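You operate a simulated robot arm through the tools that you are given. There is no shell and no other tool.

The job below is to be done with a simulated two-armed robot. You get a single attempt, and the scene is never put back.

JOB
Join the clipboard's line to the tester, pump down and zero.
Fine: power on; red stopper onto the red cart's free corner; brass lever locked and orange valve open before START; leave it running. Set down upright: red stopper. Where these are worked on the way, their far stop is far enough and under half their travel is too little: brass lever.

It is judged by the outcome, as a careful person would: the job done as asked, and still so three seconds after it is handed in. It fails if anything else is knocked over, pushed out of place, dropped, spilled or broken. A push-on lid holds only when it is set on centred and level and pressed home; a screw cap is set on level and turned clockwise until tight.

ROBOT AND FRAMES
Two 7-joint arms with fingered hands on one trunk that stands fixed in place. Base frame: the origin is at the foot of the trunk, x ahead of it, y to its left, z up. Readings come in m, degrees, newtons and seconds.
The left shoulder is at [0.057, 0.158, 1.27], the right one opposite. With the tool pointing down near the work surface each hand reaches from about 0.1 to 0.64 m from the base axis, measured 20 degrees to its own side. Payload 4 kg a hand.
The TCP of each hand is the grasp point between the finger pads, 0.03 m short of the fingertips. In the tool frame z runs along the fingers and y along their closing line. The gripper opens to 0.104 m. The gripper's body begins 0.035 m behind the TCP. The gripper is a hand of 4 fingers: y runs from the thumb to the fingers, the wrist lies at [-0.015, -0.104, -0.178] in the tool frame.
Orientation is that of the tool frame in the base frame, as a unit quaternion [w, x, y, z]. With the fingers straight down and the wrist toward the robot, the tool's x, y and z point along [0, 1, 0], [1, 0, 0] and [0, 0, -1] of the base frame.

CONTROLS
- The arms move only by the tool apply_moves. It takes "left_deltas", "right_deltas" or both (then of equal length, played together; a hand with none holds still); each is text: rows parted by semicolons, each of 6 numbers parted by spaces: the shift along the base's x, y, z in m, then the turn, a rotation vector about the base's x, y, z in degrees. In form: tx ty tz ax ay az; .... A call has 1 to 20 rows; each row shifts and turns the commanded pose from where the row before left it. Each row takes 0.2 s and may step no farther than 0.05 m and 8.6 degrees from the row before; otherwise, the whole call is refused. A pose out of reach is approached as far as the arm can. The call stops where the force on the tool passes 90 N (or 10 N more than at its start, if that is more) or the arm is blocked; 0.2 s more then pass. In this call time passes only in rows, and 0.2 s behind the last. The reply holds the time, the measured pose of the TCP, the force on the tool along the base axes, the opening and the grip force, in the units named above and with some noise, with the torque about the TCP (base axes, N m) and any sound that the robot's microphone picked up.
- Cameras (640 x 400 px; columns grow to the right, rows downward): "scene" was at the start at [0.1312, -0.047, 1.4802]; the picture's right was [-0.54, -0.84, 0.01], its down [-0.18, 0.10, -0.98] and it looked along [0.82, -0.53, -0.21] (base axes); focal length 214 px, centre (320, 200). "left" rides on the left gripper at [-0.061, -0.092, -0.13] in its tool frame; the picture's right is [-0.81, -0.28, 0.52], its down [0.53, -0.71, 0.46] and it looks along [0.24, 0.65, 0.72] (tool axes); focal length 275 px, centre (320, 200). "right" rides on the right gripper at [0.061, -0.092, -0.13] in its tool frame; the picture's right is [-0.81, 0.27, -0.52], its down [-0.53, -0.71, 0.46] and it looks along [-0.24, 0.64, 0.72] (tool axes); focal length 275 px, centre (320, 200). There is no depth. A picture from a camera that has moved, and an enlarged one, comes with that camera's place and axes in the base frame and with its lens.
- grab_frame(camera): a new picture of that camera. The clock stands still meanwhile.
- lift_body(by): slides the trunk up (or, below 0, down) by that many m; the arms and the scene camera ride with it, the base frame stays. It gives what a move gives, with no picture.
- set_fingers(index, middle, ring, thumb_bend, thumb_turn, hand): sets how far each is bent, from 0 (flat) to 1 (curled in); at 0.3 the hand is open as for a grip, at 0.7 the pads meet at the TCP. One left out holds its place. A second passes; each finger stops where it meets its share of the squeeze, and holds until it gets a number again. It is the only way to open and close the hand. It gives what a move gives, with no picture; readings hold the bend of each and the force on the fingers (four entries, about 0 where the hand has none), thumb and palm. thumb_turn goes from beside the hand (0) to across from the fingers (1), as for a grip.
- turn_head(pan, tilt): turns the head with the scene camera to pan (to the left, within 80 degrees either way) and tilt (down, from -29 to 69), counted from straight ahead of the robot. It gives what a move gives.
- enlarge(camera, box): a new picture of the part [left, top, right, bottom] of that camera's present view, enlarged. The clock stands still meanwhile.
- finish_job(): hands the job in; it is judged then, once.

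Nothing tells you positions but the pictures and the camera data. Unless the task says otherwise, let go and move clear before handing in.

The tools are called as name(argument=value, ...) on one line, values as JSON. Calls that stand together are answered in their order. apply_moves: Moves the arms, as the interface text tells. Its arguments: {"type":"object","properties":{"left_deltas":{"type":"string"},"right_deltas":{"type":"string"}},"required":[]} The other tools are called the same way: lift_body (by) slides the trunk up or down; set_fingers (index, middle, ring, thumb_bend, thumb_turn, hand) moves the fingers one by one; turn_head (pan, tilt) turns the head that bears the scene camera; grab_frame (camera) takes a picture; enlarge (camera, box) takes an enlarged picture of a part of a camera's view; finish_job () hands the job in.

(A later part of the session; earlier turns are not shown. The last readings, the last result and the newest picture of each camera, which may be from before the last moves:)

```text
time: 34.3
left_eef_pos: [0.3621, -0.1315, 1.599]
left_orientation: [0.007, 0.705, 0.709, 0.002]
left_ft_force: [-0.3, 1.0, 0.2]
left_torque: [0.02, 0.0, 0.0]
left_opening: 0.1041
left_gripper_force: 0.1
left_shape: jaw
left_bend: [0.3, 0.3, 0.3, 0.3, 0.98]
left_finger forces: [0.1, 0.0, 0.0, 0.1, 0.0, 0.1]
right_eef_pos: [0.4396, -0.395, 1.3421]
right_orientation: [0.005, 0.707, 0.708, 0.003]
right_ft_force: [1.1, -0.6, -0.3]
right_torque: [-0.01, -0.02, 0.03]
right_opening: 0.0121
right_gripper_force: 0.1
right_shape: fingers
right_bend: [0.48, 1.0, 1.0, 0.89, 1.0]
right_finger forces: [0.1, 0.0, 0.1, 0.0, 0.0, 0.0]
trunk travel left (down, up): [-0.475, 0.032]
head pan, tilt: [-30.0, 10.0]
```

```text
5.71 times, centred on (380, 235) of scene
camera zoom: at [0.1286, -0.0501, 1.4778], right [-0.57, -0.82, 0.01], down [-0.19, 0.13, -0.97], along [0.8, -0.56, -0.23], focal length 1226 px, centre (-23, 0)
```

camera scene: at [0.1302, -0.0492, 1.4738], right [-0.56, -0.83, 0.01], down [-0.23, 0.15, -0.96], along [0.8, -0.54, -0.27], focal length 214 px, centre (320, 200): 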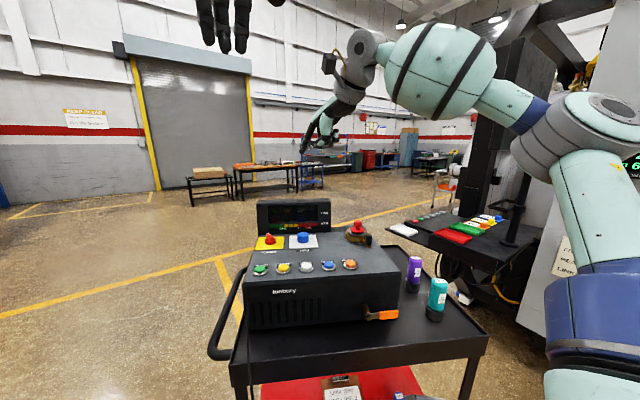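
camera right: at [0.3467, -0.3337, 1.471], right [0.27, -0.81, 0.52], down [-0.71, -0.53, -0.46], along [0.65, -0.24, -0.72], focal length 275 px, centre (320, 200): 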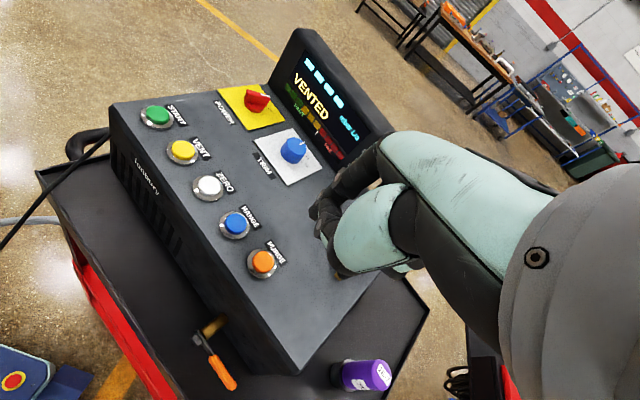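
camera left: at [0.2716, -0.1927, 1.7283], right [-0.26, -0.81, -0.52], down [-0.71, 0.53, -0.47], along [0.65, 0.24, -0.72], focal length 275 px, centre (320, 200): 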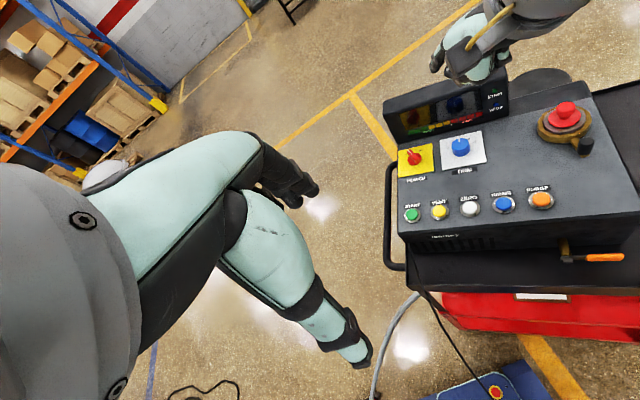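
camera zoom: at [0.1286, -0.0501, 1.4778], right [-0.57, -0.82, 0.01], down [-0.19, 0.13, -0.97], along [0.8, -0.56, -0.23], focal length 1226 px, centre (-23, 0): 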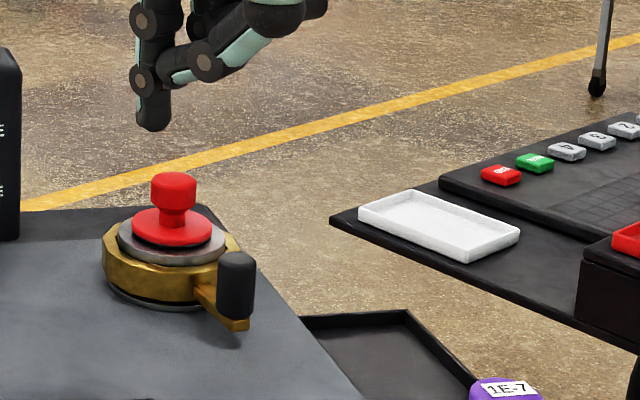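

The display now says VENTED. I'll get a closer right-camera view of the clamp.

apply_moves(right_deltas="0.0075 -0.039 -0.003 0 0 0; 0.0075 -0.039 -0.003 0 0 0; 0.0075 -0.039 -0.003 0 0 0; 0.0075 -0.039 -0.003 0 0 0; 0 0 0 0 0 0")

grab_frame(camera="right")

enlarge(camera="left", box=[500, 60, 640, 200])

enlarge(camera="right", box=[200, 130, 360, 270])

```text
time: 35.5
left_eef_pos: [0.363, -0.1331, 1.5979]
left_orientation: [0.007, 0.706, 0.708, 0.003]
left_ft_force: [-0.9, -0.5, -0.8]
left_torque: [-0.01, 0.01, -0.01]
left_opening: 0.104
left_gripper_force: 0.1
left_shape: jaw
left_bend: [0.3, 0.3, 0.3, 0.3, 0.98]
left_finger forces: [0.0, 0.0, 0.0, 0.0, 0.0, 0.0]
right_eef_pos: [0.4715, -0.5539, 1.3305]
right_orientation: [0.005, 0.707, 0.707, 0.004]
right_ft_force: [0.3, 0.1, 0.6]
right_torque: [-0.02, 0.02, -0.01]
right_opening: 0.012
right_gripper_force: 0.0
right_shape: fingers
right_bend: [0.48, 1.0, 1.0, 0.89, 1.0]
right_finger forces: [0.1, 0.0, 0.0, 0.0, 0.0, 0.0]
trunk travel left (down, up): [-0.475, 0.032]
head pan, tilt: [-30.0, 10.0]
```

```text
taken
camera right: at [0.3779, -0.4921, 1.4595], right [0.27, -0.81, 0.52], down [-0.71, -0.53, -0.46], along [0.65, -0.24, -0.72], focal length 275 px, centre (320, 200)
```

right: 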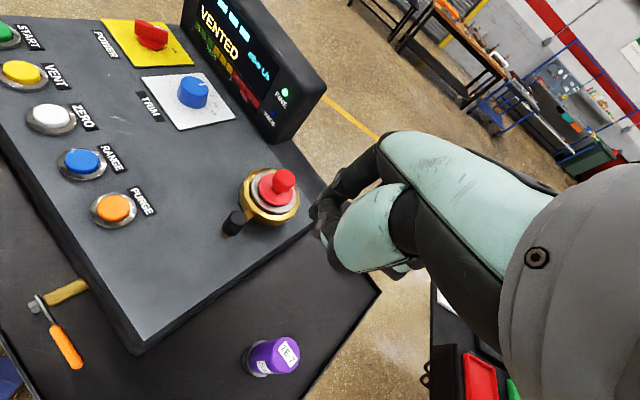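

```text
2.86 times, centred on (570, 130) of left
camera zoom: at [0.2711, -0.192, 1.7286], right [-0.26, -0.81, -0.52], down [-0.71, 0.53, -0.47], along [0.65, 0.24, -0.72], focal length 786 px, centre (-394, 400)
```

zoom: 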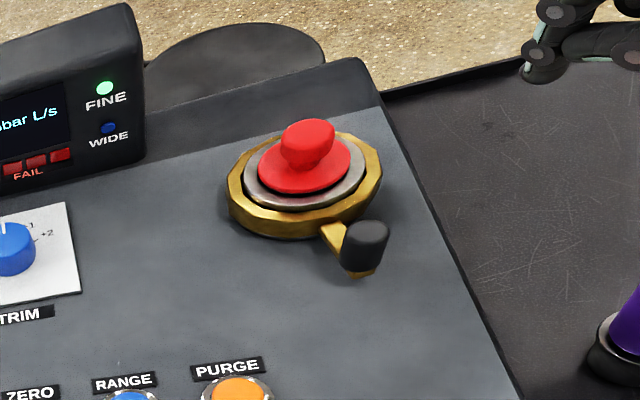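

```text
2.86 times, centred on (280, 200) of right
camera zoom: at [0.3779, -0.4921, 1.4595], right [0.27, -0.81, 0.52], down [-0.71, -0.53, -0.46], along [0.65, -0.24, -0.72], focal length 786 px, centre (434, 200)
```

zoom: 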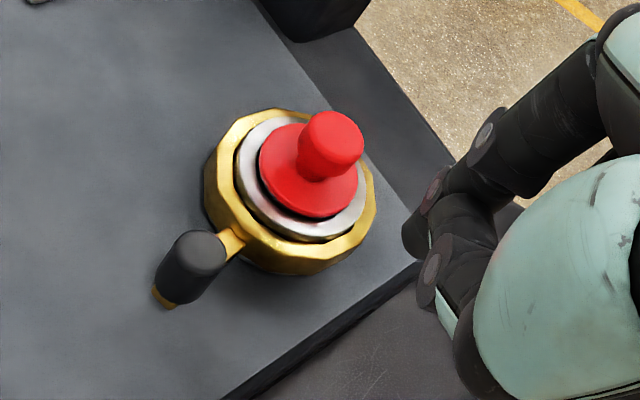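

Stereo gives: port axis (0.597,-0.5225), stopper knob top z≈1.216, lever handle top (0.531,-0.5025,1.197) pointing to the front. I'll swing the thumb aside and place the index tip on the left of the handle to try it to the right.

set_fingers(hand="right", thumb_turn=0.0, thumb_bend=0.6, index=0.5)

apply_moves(right_deltas="0.014 0.025 -0.01 0 0 0; 0.014 0.025 -0.01 0 0 0; 0.0145 0.023 -0.01 0 0 0; 0 0 -0.02 0 0 0; 0 0 0 0 0 0")

enlarge(camera="left", box=[500, 60, 640, 200])

enlarge(camera="scene", box=[330, 180, 430, 270])

grab_frame(camera="right")

```text
time: 36.5
left_eef_pos: [0.3656, -0.1322, 1.5983]
left_orientation: [0.006, 0.705, 0.709, 0.003]
left_ft_force: [-0.8, -1.2, -0.4]
left_torque: [0.0, -0.02, 0.0]
left_opening: 0.104
left_gripper_force: 0.0
left_shape: jaw
left_bend: [0.3, 0.3, 0.3, 0.3, 0.98]
left_finger forces: [0.0, 0.0, 0.1, 0.0, 0.1, 0.0]
right_eef_pos: [0.471, -0.5536, 1.3289]
right_orientation: [0.005, 0.707, 0.707, 0.004]
right_ft_force: [-1.0, 0.0, -0.9]
right_torque: [0.02, 0.04, 0.01]
right_opening: 0.1041
right_gripper_force: 0.0
right_shape: fingers
right_bend: [0.5, 1.0, 1.0, 0.6, 0.0]
right_finger forces: [0.0, 0.0, 0.0, 0.0, 0.0, 0.0]
trunk travel left (down, up): [-0.475, 0.032]
head pan, tilt: [-30.0, 10.0]
```

```text
time: 37.7
left_eef_pos: [0.3636, -0.1323, 1.5981]
left_orientation: [0.007, 0.705, 0.709, 0.003]
left_ft_force: [-0.4, -0.4, 0.1]
left_torque: [0.01, 0.01, -0.02]
left_opening: 0.1043
left_gripper_force: 0.1
left_shape: jaw
left_bend: [0.3, 0.3, 0.3, 0.3, 0.98]
left_finger forces: [0.0, 0.1, 0.0, 0.0, 0.1, 0.0]
right_eef_pos: [0.5136, -0.4798, 1.2799]
right_orientation: [0.005, 0.707, 0.707, 0.004]
right_ft_force: [0.2, 0.0, -0.7]
right_torque: [-0.02, -0.01, 0.0]
right_opening: 0.1042
right_gripper_force: 0.1
right_shape: fingers
right_bend: [0.5, 1.0, 1.0, 0.6, 0.0]
right_finger forces: [0.0, 0.0, 0.0, 0.1, 0.0, 0.0]
trunk travel left (down, up): [-0.475, 0.032]
head pan, tilt: [-30.0, 10.0]
```

```text
2.86 times, centred on (570, 130) of left
camera zoom: at [0.2713, -0.1926, 1.7286], right [-0.26, -0.81, -0.52], down [-0.71, 0.53, -0.47], along [0.65, 0.24, -0.72], focal length 786 px, centre (-394, 400)
```

zoom: 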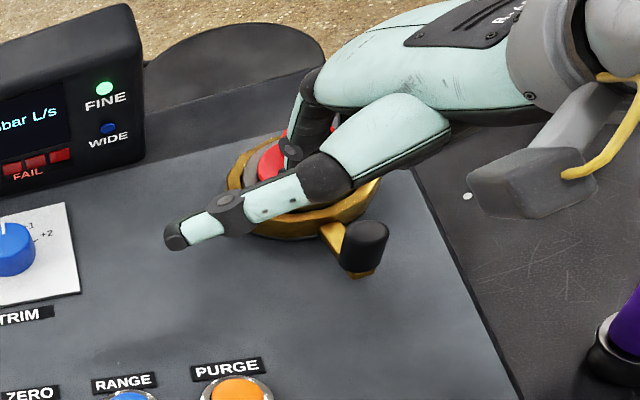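

```text
4.44 times, centred on (380, 225) of scene
camera zoom: at [0.1289, -0.0506, 1.478], right [-0.57, -0.82, 0.01], down [-0.19, 0.13, -0.97], along [0.8, -0.56, -0.23], focal length 953 px, centre (53, 89)
```

zoom: 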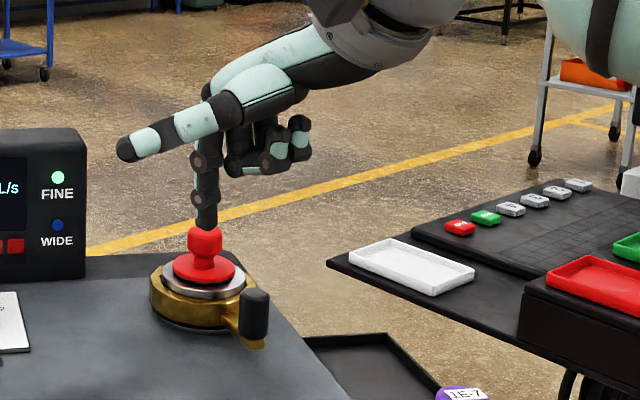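

```text
taken
camera right: at [0.4204, -0.4183, 1.4084], right [0.27, -0.81, 0.52], down [-0.71, -0.53, -0.46], along [0.65, -0.24, -0.72], focal length 275 px, centre (320, 200)
```

right: 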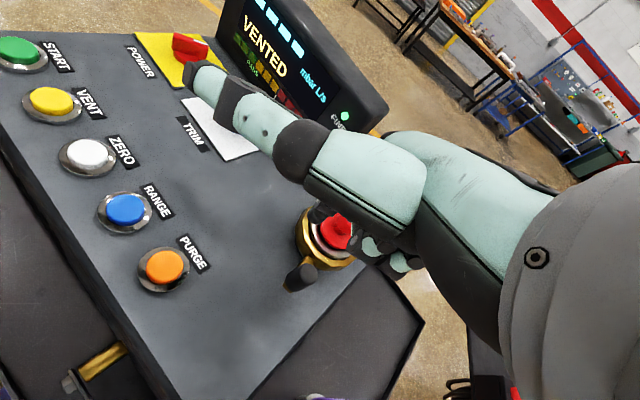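

The index tip is above the left side of the lever handle. I'll lower it to handle height and push gently right to see whether it moves.

apply_moves(right_deltas="0 0 -0.03 0 0 0; 0 0 -0.034 0 0 0; -0.006 -0.008 0 0 0 0; -0.006 -0.008 0 0 0 0; 0 0 0 0 0 0")

enlarge(camera="left", box=[500, 60, 640, 200])

enlarge(camera="scene", box=[330, 180, 430, 270])

```text
time: 38.9
left_eef_pos: [0.3642, -0.1328, 1.5981]
left_orientation: [0.007, 0.705, 0.709, 0.002]
left_ft_force: [0.6, -0.2, -0.1]
left_torque: [0.0, 0.03, -0.04]
left_opening: 0.1038
left_gripper_force: 0.0
left_shape: jaw
left_bend: [0.3, 0.3, 0.3, 0.3, 0.98]
left_finger forces: [0.0, 0.0, 0.0, 0.0, 0.0, 0.0]
right_eef_pos: [0.5045, -0.4954, 1.2156]
right_orientation: [0.003, 0.707, 0.708, 0.005]
right_ft_force: [0.8, -0.1, 0.2]
right_torque: [0.0, -0.01, 0.03]
right_opening: 0.1044
right_gripper_force: 0.2
right_shape: fingers
right_bend: [0.5, 1.0, 1.0, 0.6, 0.0]
right_finger forces: [0.0, 0.0, 0.2, 0.0, 0.0, 0.1]
trunk travel left (down, up): [-0.475, 0.032]
head pan, tilt: [-30.0, 10.0]
```

```text
2.86 times, centred on (570, 130) of left
camera zoom: at [0.2722, -0.1923, 1.7285], right [-0.26, -0.81, -0.52], down [-0.71, 0.53, -0.47], along [0.65, 0.24, -0.72], focal length 786 px, centre (-394, 400)
```

zoom: 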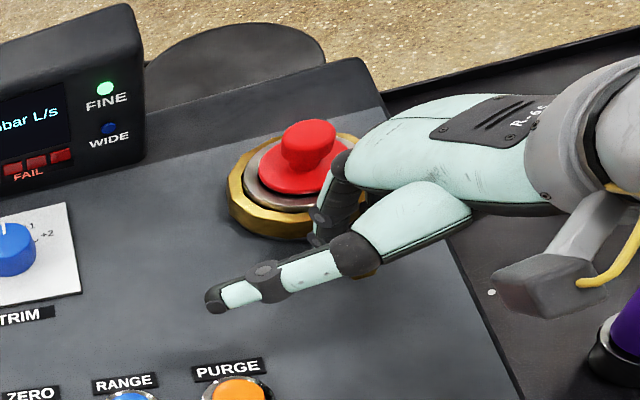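

```text
4.44 times, centred on (380, 225) of scene
camera zoom: at [0.1296, -0.0505, 1.478], right [-0.57, -0.82, 0.01], down [-0.19, 0.12, -0.97], along [0.8, -0.56, -0.23], focal length 953 px, centre (53, 89)
```

zoom: 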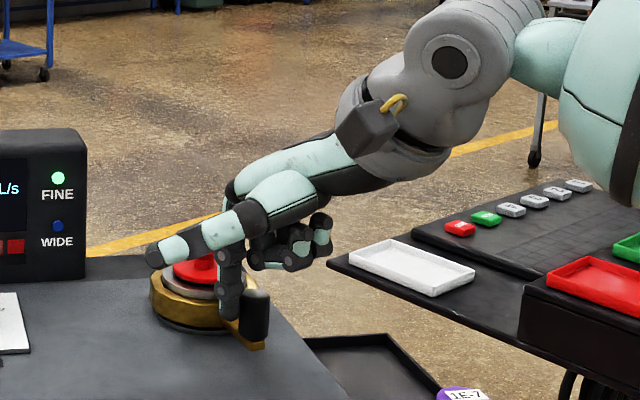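

apply_moves(right_deltas="-0.003 -0.005 0 0 0 0; -0.003 -0.005 0 0 0 0; 0 0 0 0 0 0")

enlarge(camera="scene", box=[330, 180, 430, 270])

```text
time: 39.7
left_eef_pos: [0.3651, -0.1322, 1.5974]
left_orientation: [0.006, 0.705, 0.709, 0.002]
left_ft_force: [-0.4, -1.0, 0.7]
left_torque: [0.04, 0.0, -0.01]
left_opening: 0.1041
left_gripper_force: 0.1
left_shape: jaw
left_bend: [0.3, 0.3, 0.3, 0.3, 0.98]
left_finger forces: [0.1, 0.0, 0.0, 0.0, 0.1, 0.0]
right_eef_pos: [0.4983, -0.5054, 1.2157]
right_orientation: [0.006, 0.707, 0.707, 0.004]
right_ft_force: [-0.2, 0.5, 0.1]
right_torque: [-0.01, -0.01, 0.04]
right_opening: 0.1037
right_gripper_force: 0.6
right_shape: fingers
right_bend: [0.49, 1.0, 1.0, 0.6, 0.0]
right_finger forces: [0.4, 0.0, 0.0, 0.0, 0.0, 0.0]
trunk travel left (down, up): [-0.475, 0.032]
head pan, tilt: [-30.0, 10.0]
```

```text
4.44 times, centred on (380, 225) of scene
camera zoom: at [0.1293, -0.05, 1.4781], right [-0.57, -0.82, 0.01], down [-0.19, 0.12, -0.97], along [0.8, -0.56, -0.23], focal length 953 px, centre (53, 89)
```

zoom: 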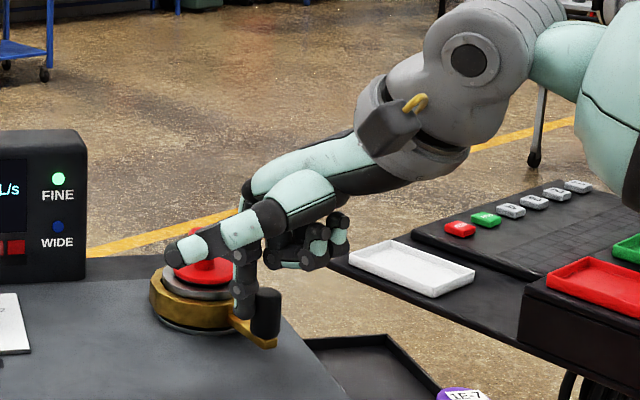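

The lever moves freely to the right. I'll continue along its arc.

apply_moves(right_deltas="-0.0041 -0.008 0 0 0 0; -0.0014 -0.0094 0 0 0 0; -0.0013 -0.0094 0 0 0 0; 0.001 -0.0094 0 0 0 0; 0.0011 -0.0094 0 0 0 0; 0 0 0 0 0 0")

enlarge(camera="scene", box=[330, 180, 430, 270])

enlarge(camera="left", box=[500, 60, 640, 200])

```text
time: 41.1
left_eef_pos: [0.3642, -0.1318, 1.5979]
left_orientation: [0.006, 0.705, 0.709, 0.003]
left_ft_force: [0.4, -0.5, -0.2]
left_torque: [0.0, -0.03, 0.0]
left_opening: 0.1039
left_gripper_force: 0.0
left_shape: jaw
left_bend: [0.3, 0.3, 0.3, 0.3, 0.98]
left_finger forces: [0.1, 0.0, 0.1, 0.1, 0.0, 0.0]
right_eef_pos: [0.4946, -0.5515, 1.2166]
right_orientation: [0.004, 0.706, 0.708, 0.005]
right_ft_force: [-1.3, 0.5, -0.7]
right_torque: [-0.01, 0.02, -0.02]
right_opening: 0.1038
right_gripper_force: 0.1
right_shape: fingers
right_bend: [0.5, 1.0, 1.0, 0.6, 0.0]
right_finger forces: [0.2, 0.1, 0.1, 0.0, 0.0, 0.0]
trunk travel left (down, up): [-0.475, 0.032]
head pan, tilt: [-30.0, 10.0]
```

```text
4.44 times, centred on (380, 225) of scene
camera zoom: at [0.1291, -0.0503, 1.4781], right [-0.57, -0.82, 0.01], down [-0.19, 0.12, -0.97], along [0.8, -0.56, -0.23], focal length 953 px, centre (53, 89)
```

zoom: 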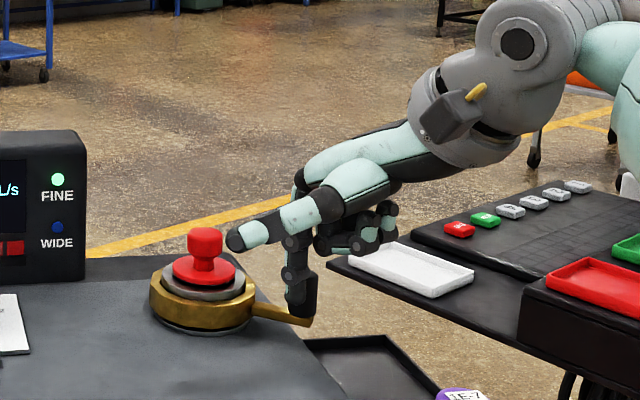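

```text
2.86 times, centred on (570, 130) of left
camera zoom: at [0.2716, -0.1921, 1.7286], right [-0.26, -0.81, -0.52], down [-0.71, 0.53, -0.47], along [0.65, 0.24, -0.72], focal length 786 px, centre (-394, 400)
```

zoom: 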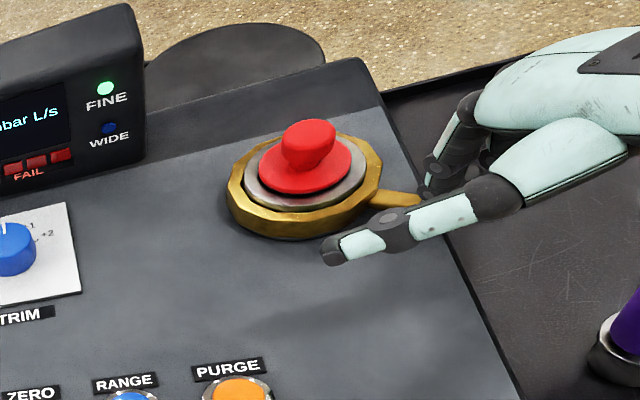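

apply_moves(right_deltas="0.0034 -0.0089 0 0 0 0; 0.0035 -0.0088 0 0 0 0; 0.0056 -0.0076 0 0 0 0; 0.0057 -0.0076 0 0 0 0; 0 0 0 0 0 0")

enlarge(camera="scene", box=[330, 180, 430, 270])

enlarge(camera="left", box=[500, 60, 640, 200])

```text
time: 42.3
left_eef_pos: [0.3602, -0.1324, 1.5992]
left_orientation: [0.007, 0.706, 0.709, 0.005]
left_ft_force: [0.0, 0.1, 0.8]
left_torque: [-0.02, 0.0, 0.0]
left_opening: 0.1041
left_gripper_force: 0.2
left_shape: jaw
left_bend: [0.3, 0.3, 0.3, 0.3, 0.98]
left_finger forces: [0.1, 0.0, 0.1, 0.1, 0.0, 0.1]
right_eef_pos: [0.5088, -0.5848, 1.2173]
right_orientation: [0.006, 0.707, 0.707, 0.006]
right_ft_force: [-9.9, 2.2, 5.5]
right_torque: [0.07, 0.04, 0.17]
right_opening: 0.1012
right_gripper_force: 5.6
right_shape: fingers
right_bend: [0.61, 1.0, 1.0, 0.6, 0.0]
right_finger forces: [11.4, 0.1, 0.1, 0.0, 0.1, 0.0]
trunk travel left (down, up): [-0.475, 0.032]
head pan, tilt: [-30.0, 10.0]
```

```text
4.44 times, centred on (380, 225) of scene
camera zoom: at [0.1254, -0.0511, 1.4784], right [-0.58, -0.82, 0.01], down [-0.19, 0.13, -0.97], along [0.8, -0.56, -0.23], focal length 953 px, centre (53, 89)
```

zoom: 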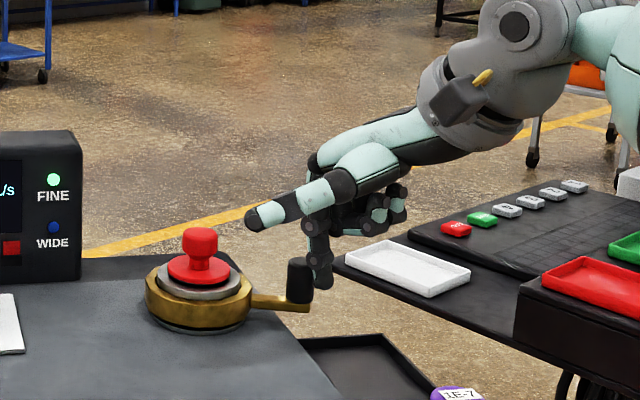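

```text
2.86 times, centred on (570, 130) of left
camera zoom: at [0.2677, -0.193, 1.7291], right [-0.26, -0.81, -0.52], down [-0.71, 0.53, -0.47], along [0.65, 0.24, -0.72], focal length 786 px, centre (-394, 400)
```

zoom: 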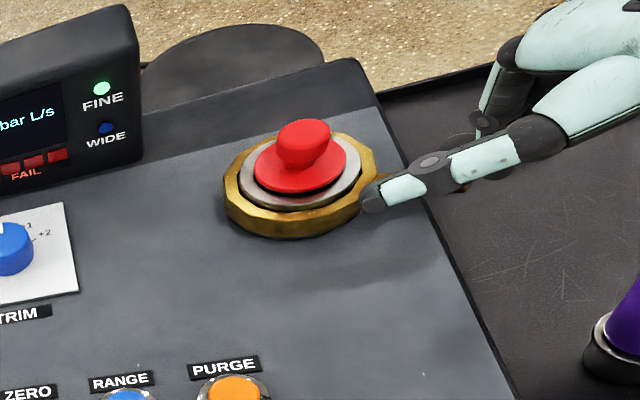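

The resistance rose (11 N). I'll check where the finger is relative to the handle before going further.

grab_frame(camera="right")

enlarge(camera="scene", box=[370, 215, 420, 255])

enlarge(camera="right", box=[200, 160, 360, 300])

```text
taken
camera right: at [0.4149, -0.5238, 1.346], right [0.27, -0.81, 0.52], down [-0.71, -0.53, -0.47], along [0.66, -0.24, -0.71], focal length 275 px, centre (320, 200)
```

right: 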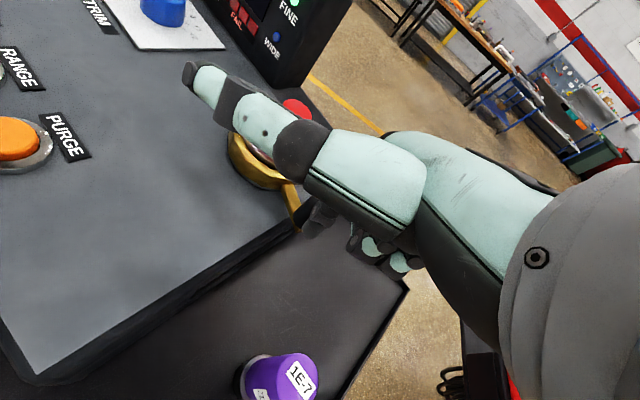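

```text
10.00 times, centred on (395, 235) of scene
camera zoom: at [0.1254, -0.0511, 1.4784], right [-0.58, -0.82, 0.01], down [-0.19, 0.13, -0.97], along [0.8, -0.56, -0.23], focal length 2145 px, centre (-430, -150)
```

zoom: 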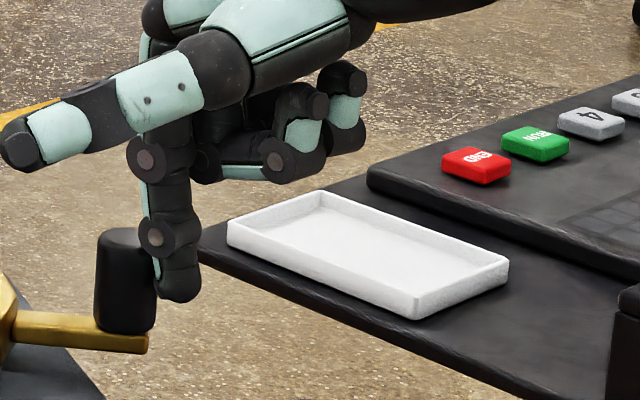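

```text
2.86 times, centred on (280, 230) of right
camera zoom: at [0.4149, -0.5238, 1.346], right [0.27, -0.81, 0.52], down [-0.71, -0.53, -0.47], along [0.66, -0.24, -0.71], focal length 786 px, centre (434, 114)
```

zoom: 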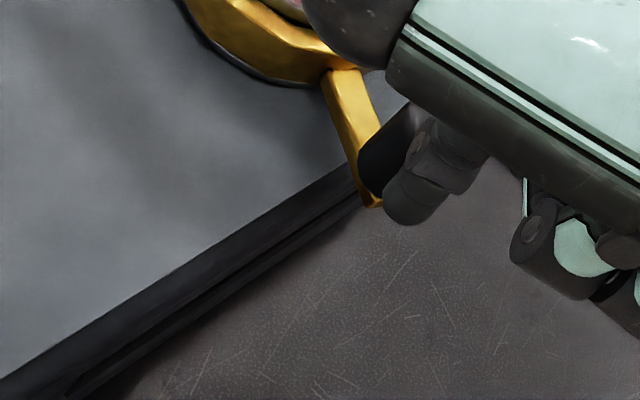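

The lever is against its far stop, about 67° round from where it was. I'll back the finger off and lift away to view the clamp and display.

apply_moves(right_deltas="-0.02 0.008 0 0 0 0; -0.02 0 0.01 0 0 0; -0.01 0 0.04 0 0 0; 0 0 0.04 0 0 0; 0 0 0.03 0 0 0; 0 0 0 0 0 0")

grab_frame(camera="right")

enlarge(camera="left", box=[380, 40, 640, 240])

enlarge(camera="scene", box=[250, 190, 420, 290])

```text
time: 43.7
left_eef_pos: [0.3647, -0.1323, 1.5987]
left_orientation: [0.006, 0.705, 0.709, 0.002]
left_ft_force: [-0.4, -0.3, -0.2]
left_torque: [0.0, 0.02, -0.01]
left_opening: 0.104
left_gripper_force: 0.0
left_shape: jaw
left_bend: [0.3, 0.3, 0.3, 0.3, 0.98]
left_finger forces: [0.0, 0.0, 0.1, 0.0, 0.0, 0.0]
right_eef_pos: [0.4601, -0.5756, 1.3358]
right_orientation: [0.005, 0.707, 0.707, 0.004]
right_ft_force: [0.0, 0.2, -0.5]
right_torque: [0.01, -0.04, 0.01]
right_opening: 0.1041
right_gripper_force: 0.1
right_shape: fingers
right_bend: [0.5, 1.0, 1.0, 0.6, 0.0]
right_finger forces: [0.0, 0.0, 0.0, 0.0, 0.1, 0.1]
trunk travel left (down, up): [-0.475, 0.032]
head pan, tilt: [-30.0, 10.0]
```

```text
taken
camera right: at [0.367, -0.5146, 1.4652], right [0.27, -0.81, 0.52], down [-0.71, -0.53, -0.46], along [0.65, -0.24, -0.72], focal length 275 px, centre (320, 200)
```

right: 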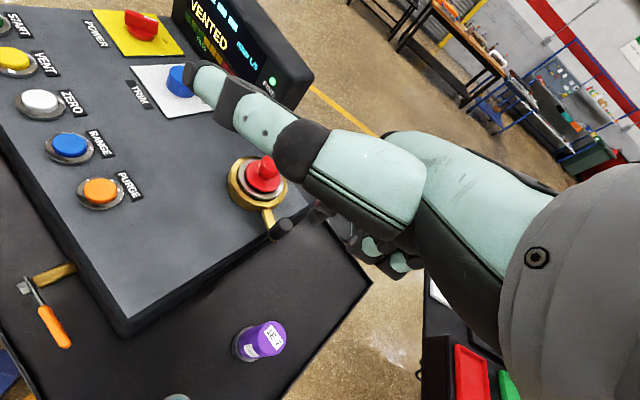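

```text
2.00 times, centred on (510, 140) of left
camera zoom: at [0.272, -0.1923, 1.7285], right [-0.26, -0.81, -0.52], down [-0.71, 0.53, -0.47], along [0.65, 0.24, -0.72], focal length 551 px, centre (-60, 320)
```

zoom: 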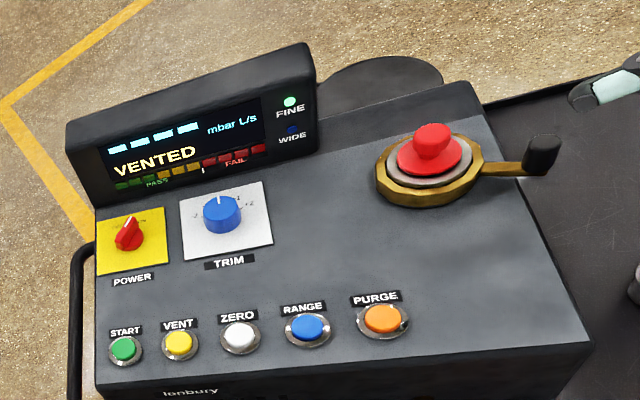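

```text
3.76 times, centred on (335, 240) of scene
camera zoom: at [0.1293, -0.0505, 1.4782], right [-0.57, -0.82, 0.01], down [-0.19, 0.12, -0.97], along [0.8, -0.56, -0.23], focal length 807 px, centre (264, 49)
```

zoom: 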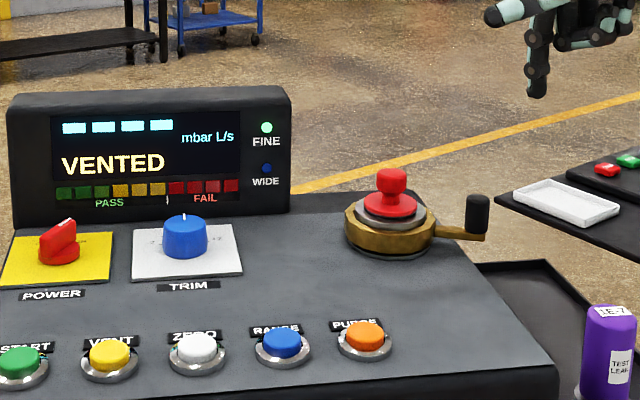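

The lever is swung to its far right stop. Next I'll open the hand to its grip shape and check the finger layout before gripping the stopper.

set_fingers(hand="right", index=0.3, middle=0.3, ring=0.3, thumb_bend=0.3, thumb_turn=0.98)

enlarge(camera="scene", box=[360, 150, 480, 250])

grab_frame(camera="left")

```text
time: 44.7
left_eef_pos: [0.3638, -0.1322, 1.5994]
left_orientation: [0.007, 0.706, 0.708, 0.003]
left_ft_force: [0.1, -0.4, -0.6]
left_torque: [-0.02, 0.02, 0.01]
left_opening: 0.1042
left_gripper_force: 0.0
left_shape: jaw
left_bend: [0.3, 0.3, 0.3, 0.3, 0.98]
left_finger forces: [0.1, 0.0, 0.0, 0.1, 0.1, 0.0]
right_eef_pos: [0.4591, -0.5762, 1.3362]
right_orientation: [0.004, 0.707, 0.708, 0.005]
right_ft_force: [0.1, -0.8, 0.4]
right_torque: [0.01, -0.02, -0.03]
right_opening: 0.103
right_gripper_force: 0.1
right_shape: fingers
right_bend: [0.3, 0.3, 0.3, 0.3, 0.95]
right_finger forces: [0.0, 0.1, 0.0, 0.0, 0.0, 0.1]
trunk travel left (down, up): [-0.475, 0.032]
head pan, tilt: [-30.0, 10.0]
```

```text
4.00 times, centred on (420, 200) of scene
camera zoom: at [0.129, -0.0506, 1.4783], right [-0.57, -0.82, 0.01], down [-0.19, 0.12, -0.97], along [0.8, -0.56, -0.23], focal length 858 px, centre (-80, 200)
```

zoom: 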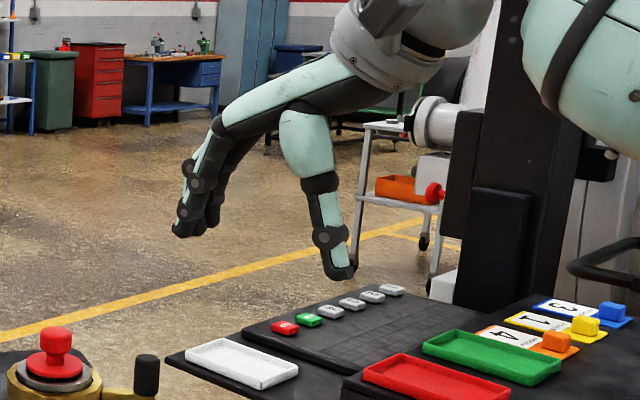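

```text
taken
camera left: at [0.2716, -0.1923, 1.7286], right [-0.26, -0.81, -0.52], down [-0.71, 0.53, -0.47], along [0.65, 0.24, -0.72], focal length 275 px, centre (320, 200)
```

left: 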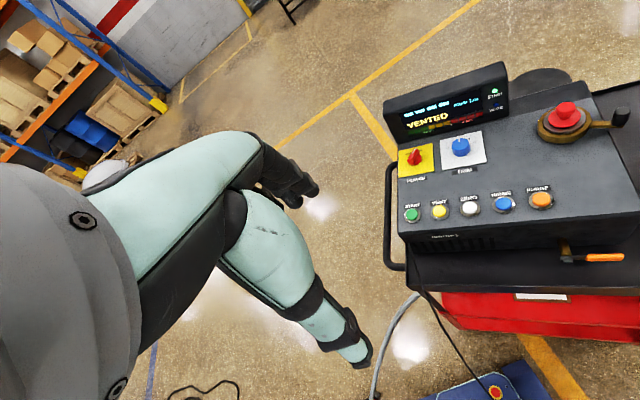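

The grip shape looks right. Before gripping I'll test reach over the tray's free back-right corner, staying above everything.

apply_moves(right_deltas="0.017 -0.018 -0.008 0 0 -7; 0.017 -0.018 -0.008 0 0 -7; 0.017 -0.018 -0.008 0 0 -7; 0.017 -0.018 -0.008 0 0 -7; 0.017 -0.018 -0.008 0 0 -7; 0.017 -0.018 -0.008 0 0 -5; 0 0 -0.02 0 0 0; 0.014 -0.014 0 0 0 0; 0.014 -0.014 0 0 0 0; 0 0 0 0 0 0")

grab_frame(camera="right")

enlarge(camera="scene", box=[330, 150, 490, 290])

```text
time: 46.9
left_eef_pos: [0.3631, -0.1329, 1.5998]
left_orientation: [0.007, 0.705, 0.709, 0.003]
left_ft_force: [-0.4, -0.5, -0.2]
left_torque: [0.0, 0.0, 0.02]
left_opening: 0.104
left_gripper_force: 0.1
left_shape: jaw
left_bend: [0.3, 0.3, 0.3, 0.3, 0.98]
left_finger forces: [0.0, 0.0, 0.1, 0.1, 0.0, 0.0]
right_eef_pos: [0.5899, -0.7154, 1.2671]
right_orientation: [0.005, 0.906, 0.423, 0.003]
right_ft_force: [-0.5, 0.0, 0.8]
right_torque: [0.02, 0.0, -0.02]
right_opening: 0.103
right_gripper_force: 0.1
right_shape: fingers
right_bend: [0.3, 0.3, 0.3, 0.3, 0.95]
right_finger forces: [0.1, 0.1, 0.0, 0.0, 0.0, 0.1]
trunk travel left (down, up): [-0.475, 0.032]
head pan, tilt: [-30.0, 10.0]
```

```text
taken
camera right: at [0.5587, -0.6091, 1.3961], right [-0.31, -0.79, 0.52], down [-0.88, 0.05, -0.46], along [0.35, -0.61, -0.72], focal length 275 px, centre (320, 200)
```

right: 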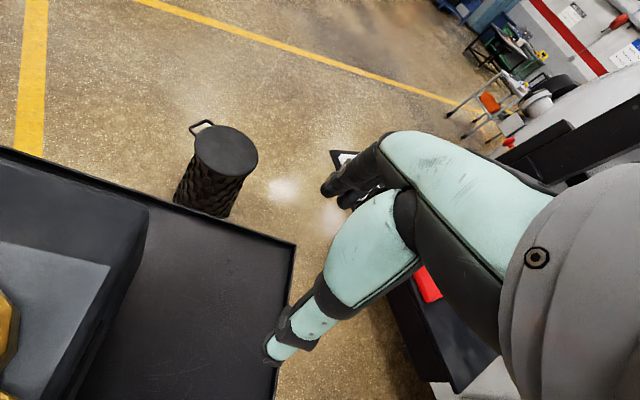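

```text
2.86 times, centred on (410, 220) of scene
camera zoom: at [0.1286, -0.0509, 1.4785], right [-0.57, -0.82, 0.01], down [-0.19, 0.12, -0.97], along [0.8, -0.56, -0.22], focal length 613 px, centre (63, 143)
```

zoom: 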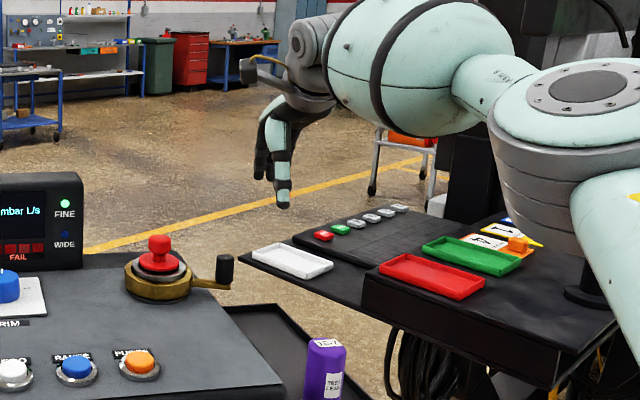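

Reach over the free corner is fine and the corner is empty. Now I'll move over the stopper with the open hand.

apply_moves(right_deltas="0 0 0.03 0 0 0; 0.002 0.039 0 0 0 0; 0.002 0.039 0 0 0 0; 0.002 0.039 0 0 0 0; 0.002 0.039 0 0 0 0; 0.001 0.037 0 0 0 0; 0 0 0 0 0 0")

grab_frame(camera="right")

enlarge(camera="scene", box=[330, 150, 450, 260])

enlarge(camera="left", box=[480, 40, 640, 180])

```text
time: 48.5
left_eef_pos: [0.3638, -0.1324, 1.5991]
left_orientation: [0.006, 0.705, 0.709, 0.002]
left_ft_force: [-0.2, 0.2, 0.9]
left_torque: [0.0, -0.02, 0.04]
left_opening: 0.1041
left_gripper_force: 0.1
left_shape: jaw
left_bend: [0.3, 0.3, 0.3, 0.3, 0.98]
left_finger forces: [0.0, 0.1, 0.0, 0.0, 0.0, 0.0]
right_eef_pos: [0.5967, -0.5192, 1.2966]
right_orientation: [0.005, 0.906, 0.422, 0.003]
right_ft_force: [-0.2, 0.2, 0.3]
right_torque: [0.01, 0.03, 0.0]
right_opening: 0.1032
right_gripper_force: 0.0
right_shape: fingers
right_bend: [0.3, 0.3, 0.3, 0.3, 0.96]
right_finger forces: [0.0, 0.0, 0.1, 0.0, 0.0, 0.0]
trunk travel left (down, up): [-0.475, 0.032]
head pan, tilt: [-30.0, 10.0]
```

```text
taken
camera right: at [0.5658, -0.4124, 1.4262], right [-0.32, -0.79, 0.52], down [-0.88, 0.05, -0.46], along [0.34, -0.61, -0.72], focal length 275 px, centre (320, 200)
```

right: 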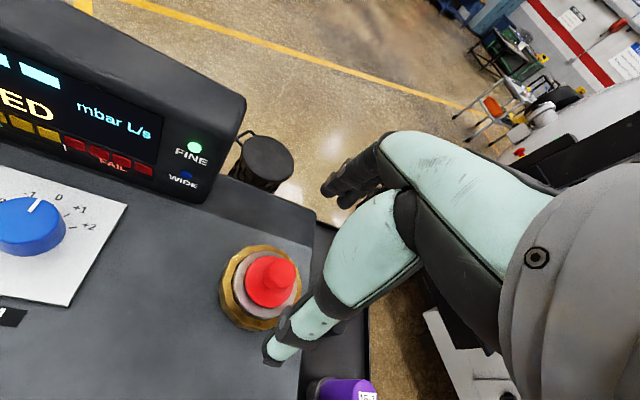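

```text
3.64 times, centred on (390, 205) of scene
camera zoom: at [0.1295, -0.0509, 1.4784], right [-0.58, -0.82, 0.01], down [-0.19, 0.12, -0.97], along [0.8, -0.56, -0.22], focal length 780 px, centre (66, 182)
```

zoom: 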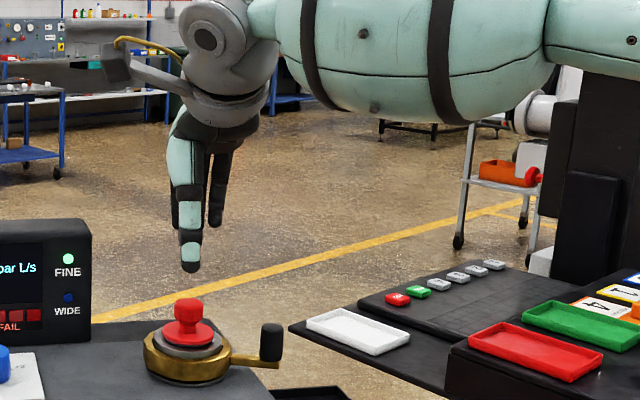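

```text
2.86 times, centred on (560, 110) of left
camera zoom: at [0.2719, -0.1926, 1.7286], right [-0.26, -0.81, -0.52], down [-0.71, 0.53, -0.47], along [0.65, 0.24, -0.72], focal length 786 px, centre (-366, 457)
```

zoom: 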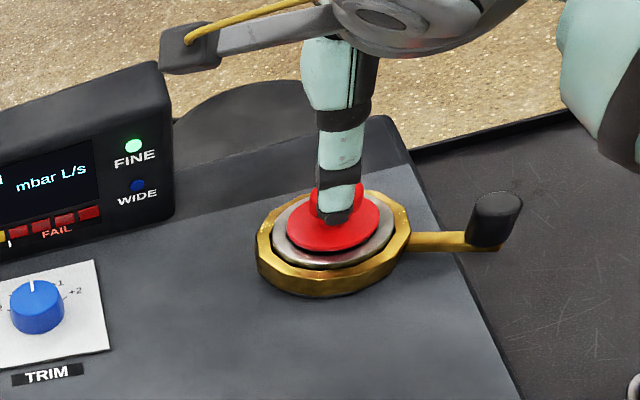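

The TCP is about 4 mm off the stopper axis (0.600,-0.523). I'll correct and lower so the fingertips stop just above the red disc.

apply_moves(right_deltas="0.0035 -0.004 -0.02 0 0 0; 0 0 -0.03 0 0 0; 0 0 -0.025 0 0 0; 0 0 0 0 0 0")

grab_frame(camera="right")

enlarge(camera="scene", box=[330, 180, 430, 265])

enlarge(camera="left", box=[480, 40, 640, 180])

```text
time: 49.5
left_eef_pos: [0.3635, -0.1308, 1.5984]
left_orientation: [0.007, 0.706, 0.708, 0.003]
left_ft_force: [-0.2, 0.1, -0.6]
left_torque: [0.02, 0.02, -0.01]
left_opening: 0.1037
left_gripper_force: 0.0
left_shape: jaw
left_bend: [0.3, 0.3, 0.3, 0.3, 0.98]
left_finger forces: [0.0, 0.0, 0.1, 0.0, 0.0, 0.1]
right_eef_pos: [0.6, -0.5239, 1.2212]
right_orientation: [0.006, 0.906, 0.422, 0.003]
right_ft_force: [-0.4, -1.1, 1.1]
right_torque: [0.04, -0.01, -0.01]
right_opening: 0.1028
right_gripper_force: 0.0
right_shape: fingers
right_bend: [0.3, 0.3, 0.3, 0.3, 0.96]
right_finger forces: [0.0, 0.0, 0.0, 0.0, 0.0, 0.0]
trunk travel left (down, up): [-0.475, 0.032]
head pan, tilt: [-30.0, 10.0]
```

```text
taken
camera right: at [0.5684, -0.4163, 1.35], right [-0.31, -0.79, 0.52], down [-0.88, 0.05, -0.46], along [0.34, -0.61, -0.72], focal length 275 px, centre (320, 200)
```

right: 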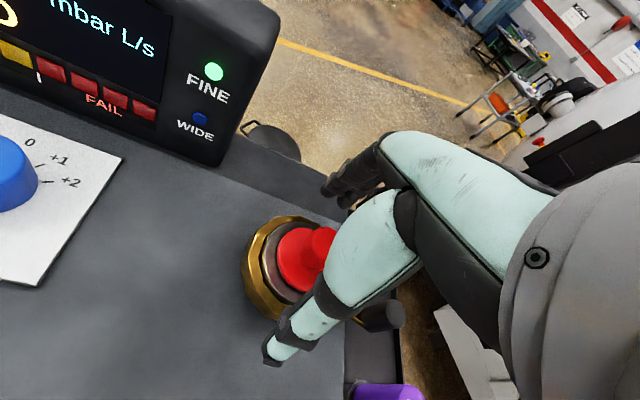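

```text
4.71 times, centred on (380, 222) of scene
camera zoom: at [0.129, -0.0501, 1.4785], right [-0.58, -0.82, 0.01], down [-0.19, 0.12, -0.97], along [0.8, -0.56, -0.22], focal length 1009 px, centre (38, 94)
```

zoom: 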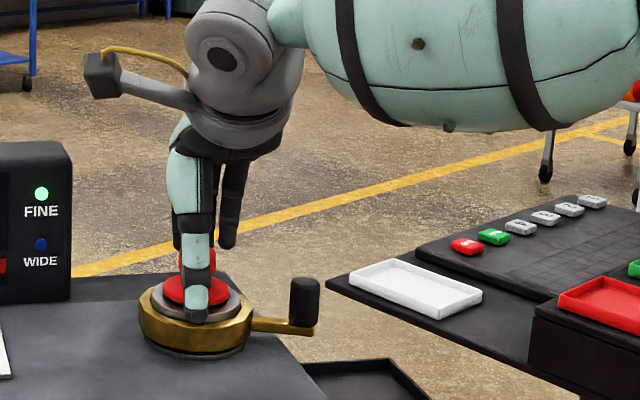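

```text
2.86 times, centred on (560, 110) of left
camera zoom: at [0.2714, -0.1917, 1.7287], right [-0.26, -0.81, -0.52], down [-0.71, 0.53, -0.47], along [0.65, 0.24, -0.72], focal length 786 px, centre (-366, 457)
```

zoom: 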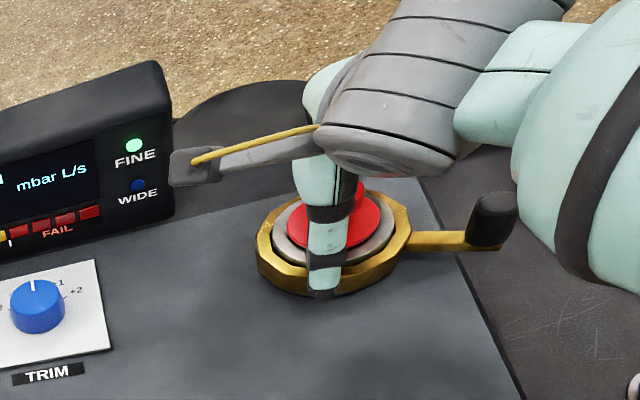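

The hand is centred over the stopper knob. I'll close the fingers.

set_fingers(hand="right", index=0.72, middle=0.72, ring=0.72, thumb_bend=0.72, thumb_turn=1.0)

enlarge(camera="scene", box=[340, 190, 410, 260])

enlarge(camera="right", box=[220, 140, 420, 340])

```text
time: 50.5
left_eef_pos: [0.3647, -0.1319, 1.5985]
left_orientation: [0.006, 0.705, 0.709, 0.002]
left_ft_force: [-0.5, -0.8, 0.3]
left_torque: [-0.01, -0.05, 0.01]
left_opening: 0.1039
left_gripper_force: 0.0
left_shape: jaw
left_bend: [0.3, 0.3, 0.3, 0.3, 0.98]
left_finger forces: [0.0, 0.1, 0.1, 0.0, 0.1, 0.1]
right_eef_pos: [0.602, -0.5245, 1.2208]
right_orientation: [0.006, 0.906, 0.423, 0.003]
right_ft_force: [3.8, -4.6, 4.7]
right_torque: [-0.19, -0.12, 0.04]
right_opening: 0.0152
right_gripper_force: 14.9
right_shape: fingers
right_bend: [0.71, 0.61, 0.72, 0.64, 1.0]
right_finger forces: [5.8, 10.3, 0.0, 0.0, 12.7, 0.0]
trunk travel left (down, up): [-0.475, 0.032]
head pan, tilt: [-30.0, 10.0]
```

```text
5.71 times, centred on (375, 225) of scene
camera zoom: at [0.1298, -0.051, 1.4784], right [-0.58, -0.82, 0.01], down [-0.19, 0.12, -0.97], along [0.8, -0.56, -0.22], focal length 1226 px, centre (6, 57)
```

zoom: 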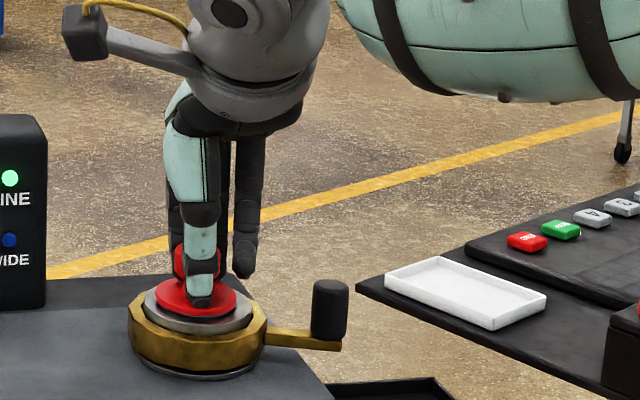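

```text
2.00 times, centred on (320, 240) of right
camera zoom: at [0.5691, -0.4171, 1.3504], right [-0.32, -0.79, 0.52], down [-0.88, 0.05, -0.47], along [0.34, -0.61, -0.72], focal length 551 px, centre (320, 120)
```

zoom: 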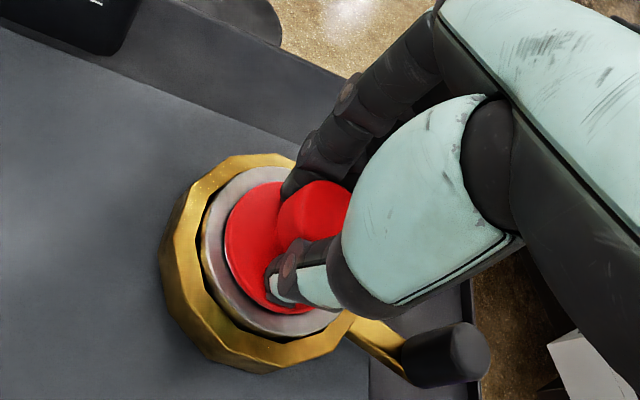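

Gripped by middle, index and thumb (about 12 N). I'll lift straight up slowly and check that the stopper comes along.

apply_moves(right_deltas="0 0 0.008 0 0 0; 0 0 0.01 0 0 0; 0 0 0.015 0 0 0; 0 0 0.02 0 0 0; 0 0 0 0 0 0")

enlarge(camera="scene", box=[330, 180, 420, 260])

enlarge(camera="left", box=[480, 40, 640, 180])

enlarge(camera="right", box=[200, 140, 400, 340])

```text
time: 51.7
left_eef_pos: [0.3638, -0.1327, 1.6]
left_orientation: [0.007, 0.705, 0.709, 0.002]
left_ft_force: [0.1, -0.4, -0.6]
left_torque: [0.0, 0.01, 0.02]
left_opening: 0.1041
left_gripper_force: 0.0
left_shape: jaw
left_bend: [0.3, 0.3, 0.3, 0.3, 0.98]
left_finger forces: [0.1, 0.0, 0.1, 0.1, 0.0, 0.0]
right_eef_pos: [0.6009, -0.5239, 1.2736]
right_orientation: [0.005, 0.906, 0.423, 0.002]
right_ft_force: [0.2, 1.1, -2.0]
right_torque: [-0.02, -0.03, -0.01]
right_opening: 0.0149
right_gripper_force: 12.2
right_shape: fingers
right_bend: [0.71, 0.62, 0.72, 0.64, 1.0]
right_finger forces: [4.9, 6.2, 0.0, 0.0, 12.6, 0.1]
trunk travel left (down, up): [-0.475, 0.032]
head pan, tilt: [-30.0, 10.0]
```

```text
5.00 times, centred on (375, 220) of scene
camera zoom: at [0.1296, -0.0511, 1.4784], right [-0.58, -0.82, 0.01], down [-0.19, 0.12, -0.97], along [0.8, -0.56, -0.22], focal length 1072 px, centre (45, 100)
```

zoom: 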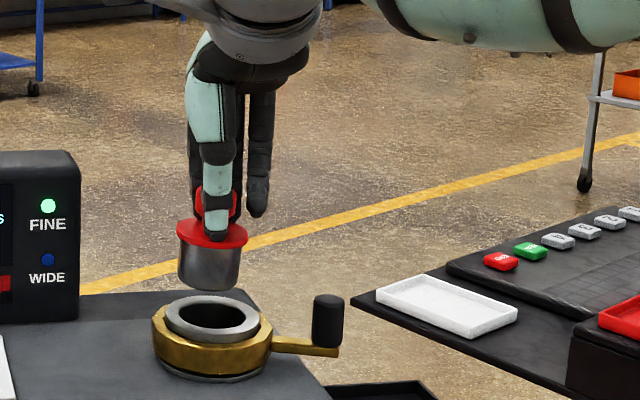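

```text
2.86 times, centred on (560, 110) of left
camera zoom: at [0.272, -0.1929, 1.7285], right [-0.26, -0.81, -0.52], down [-0.71, 0.53, -0.47], along [0.65, 0.24, -0.72], focal length 786 px, centre (-366, 457)
```

zoom: 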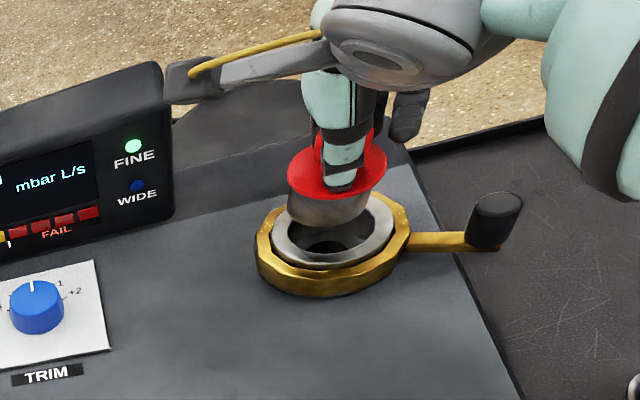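

```text
2.00 times, centred on (300, 240) of right
camera zoom: at [0.5691, -0.4165, 1.4039], right [-0.31, -0.79, 0.52], down [-0.88, 0.05, -0.46], along [0.34, -0.61, -0.72], focal length 551 px, centre (360, 120)
```

zoom: 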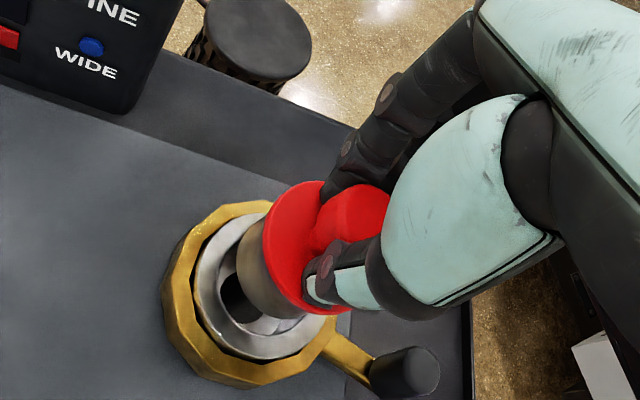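

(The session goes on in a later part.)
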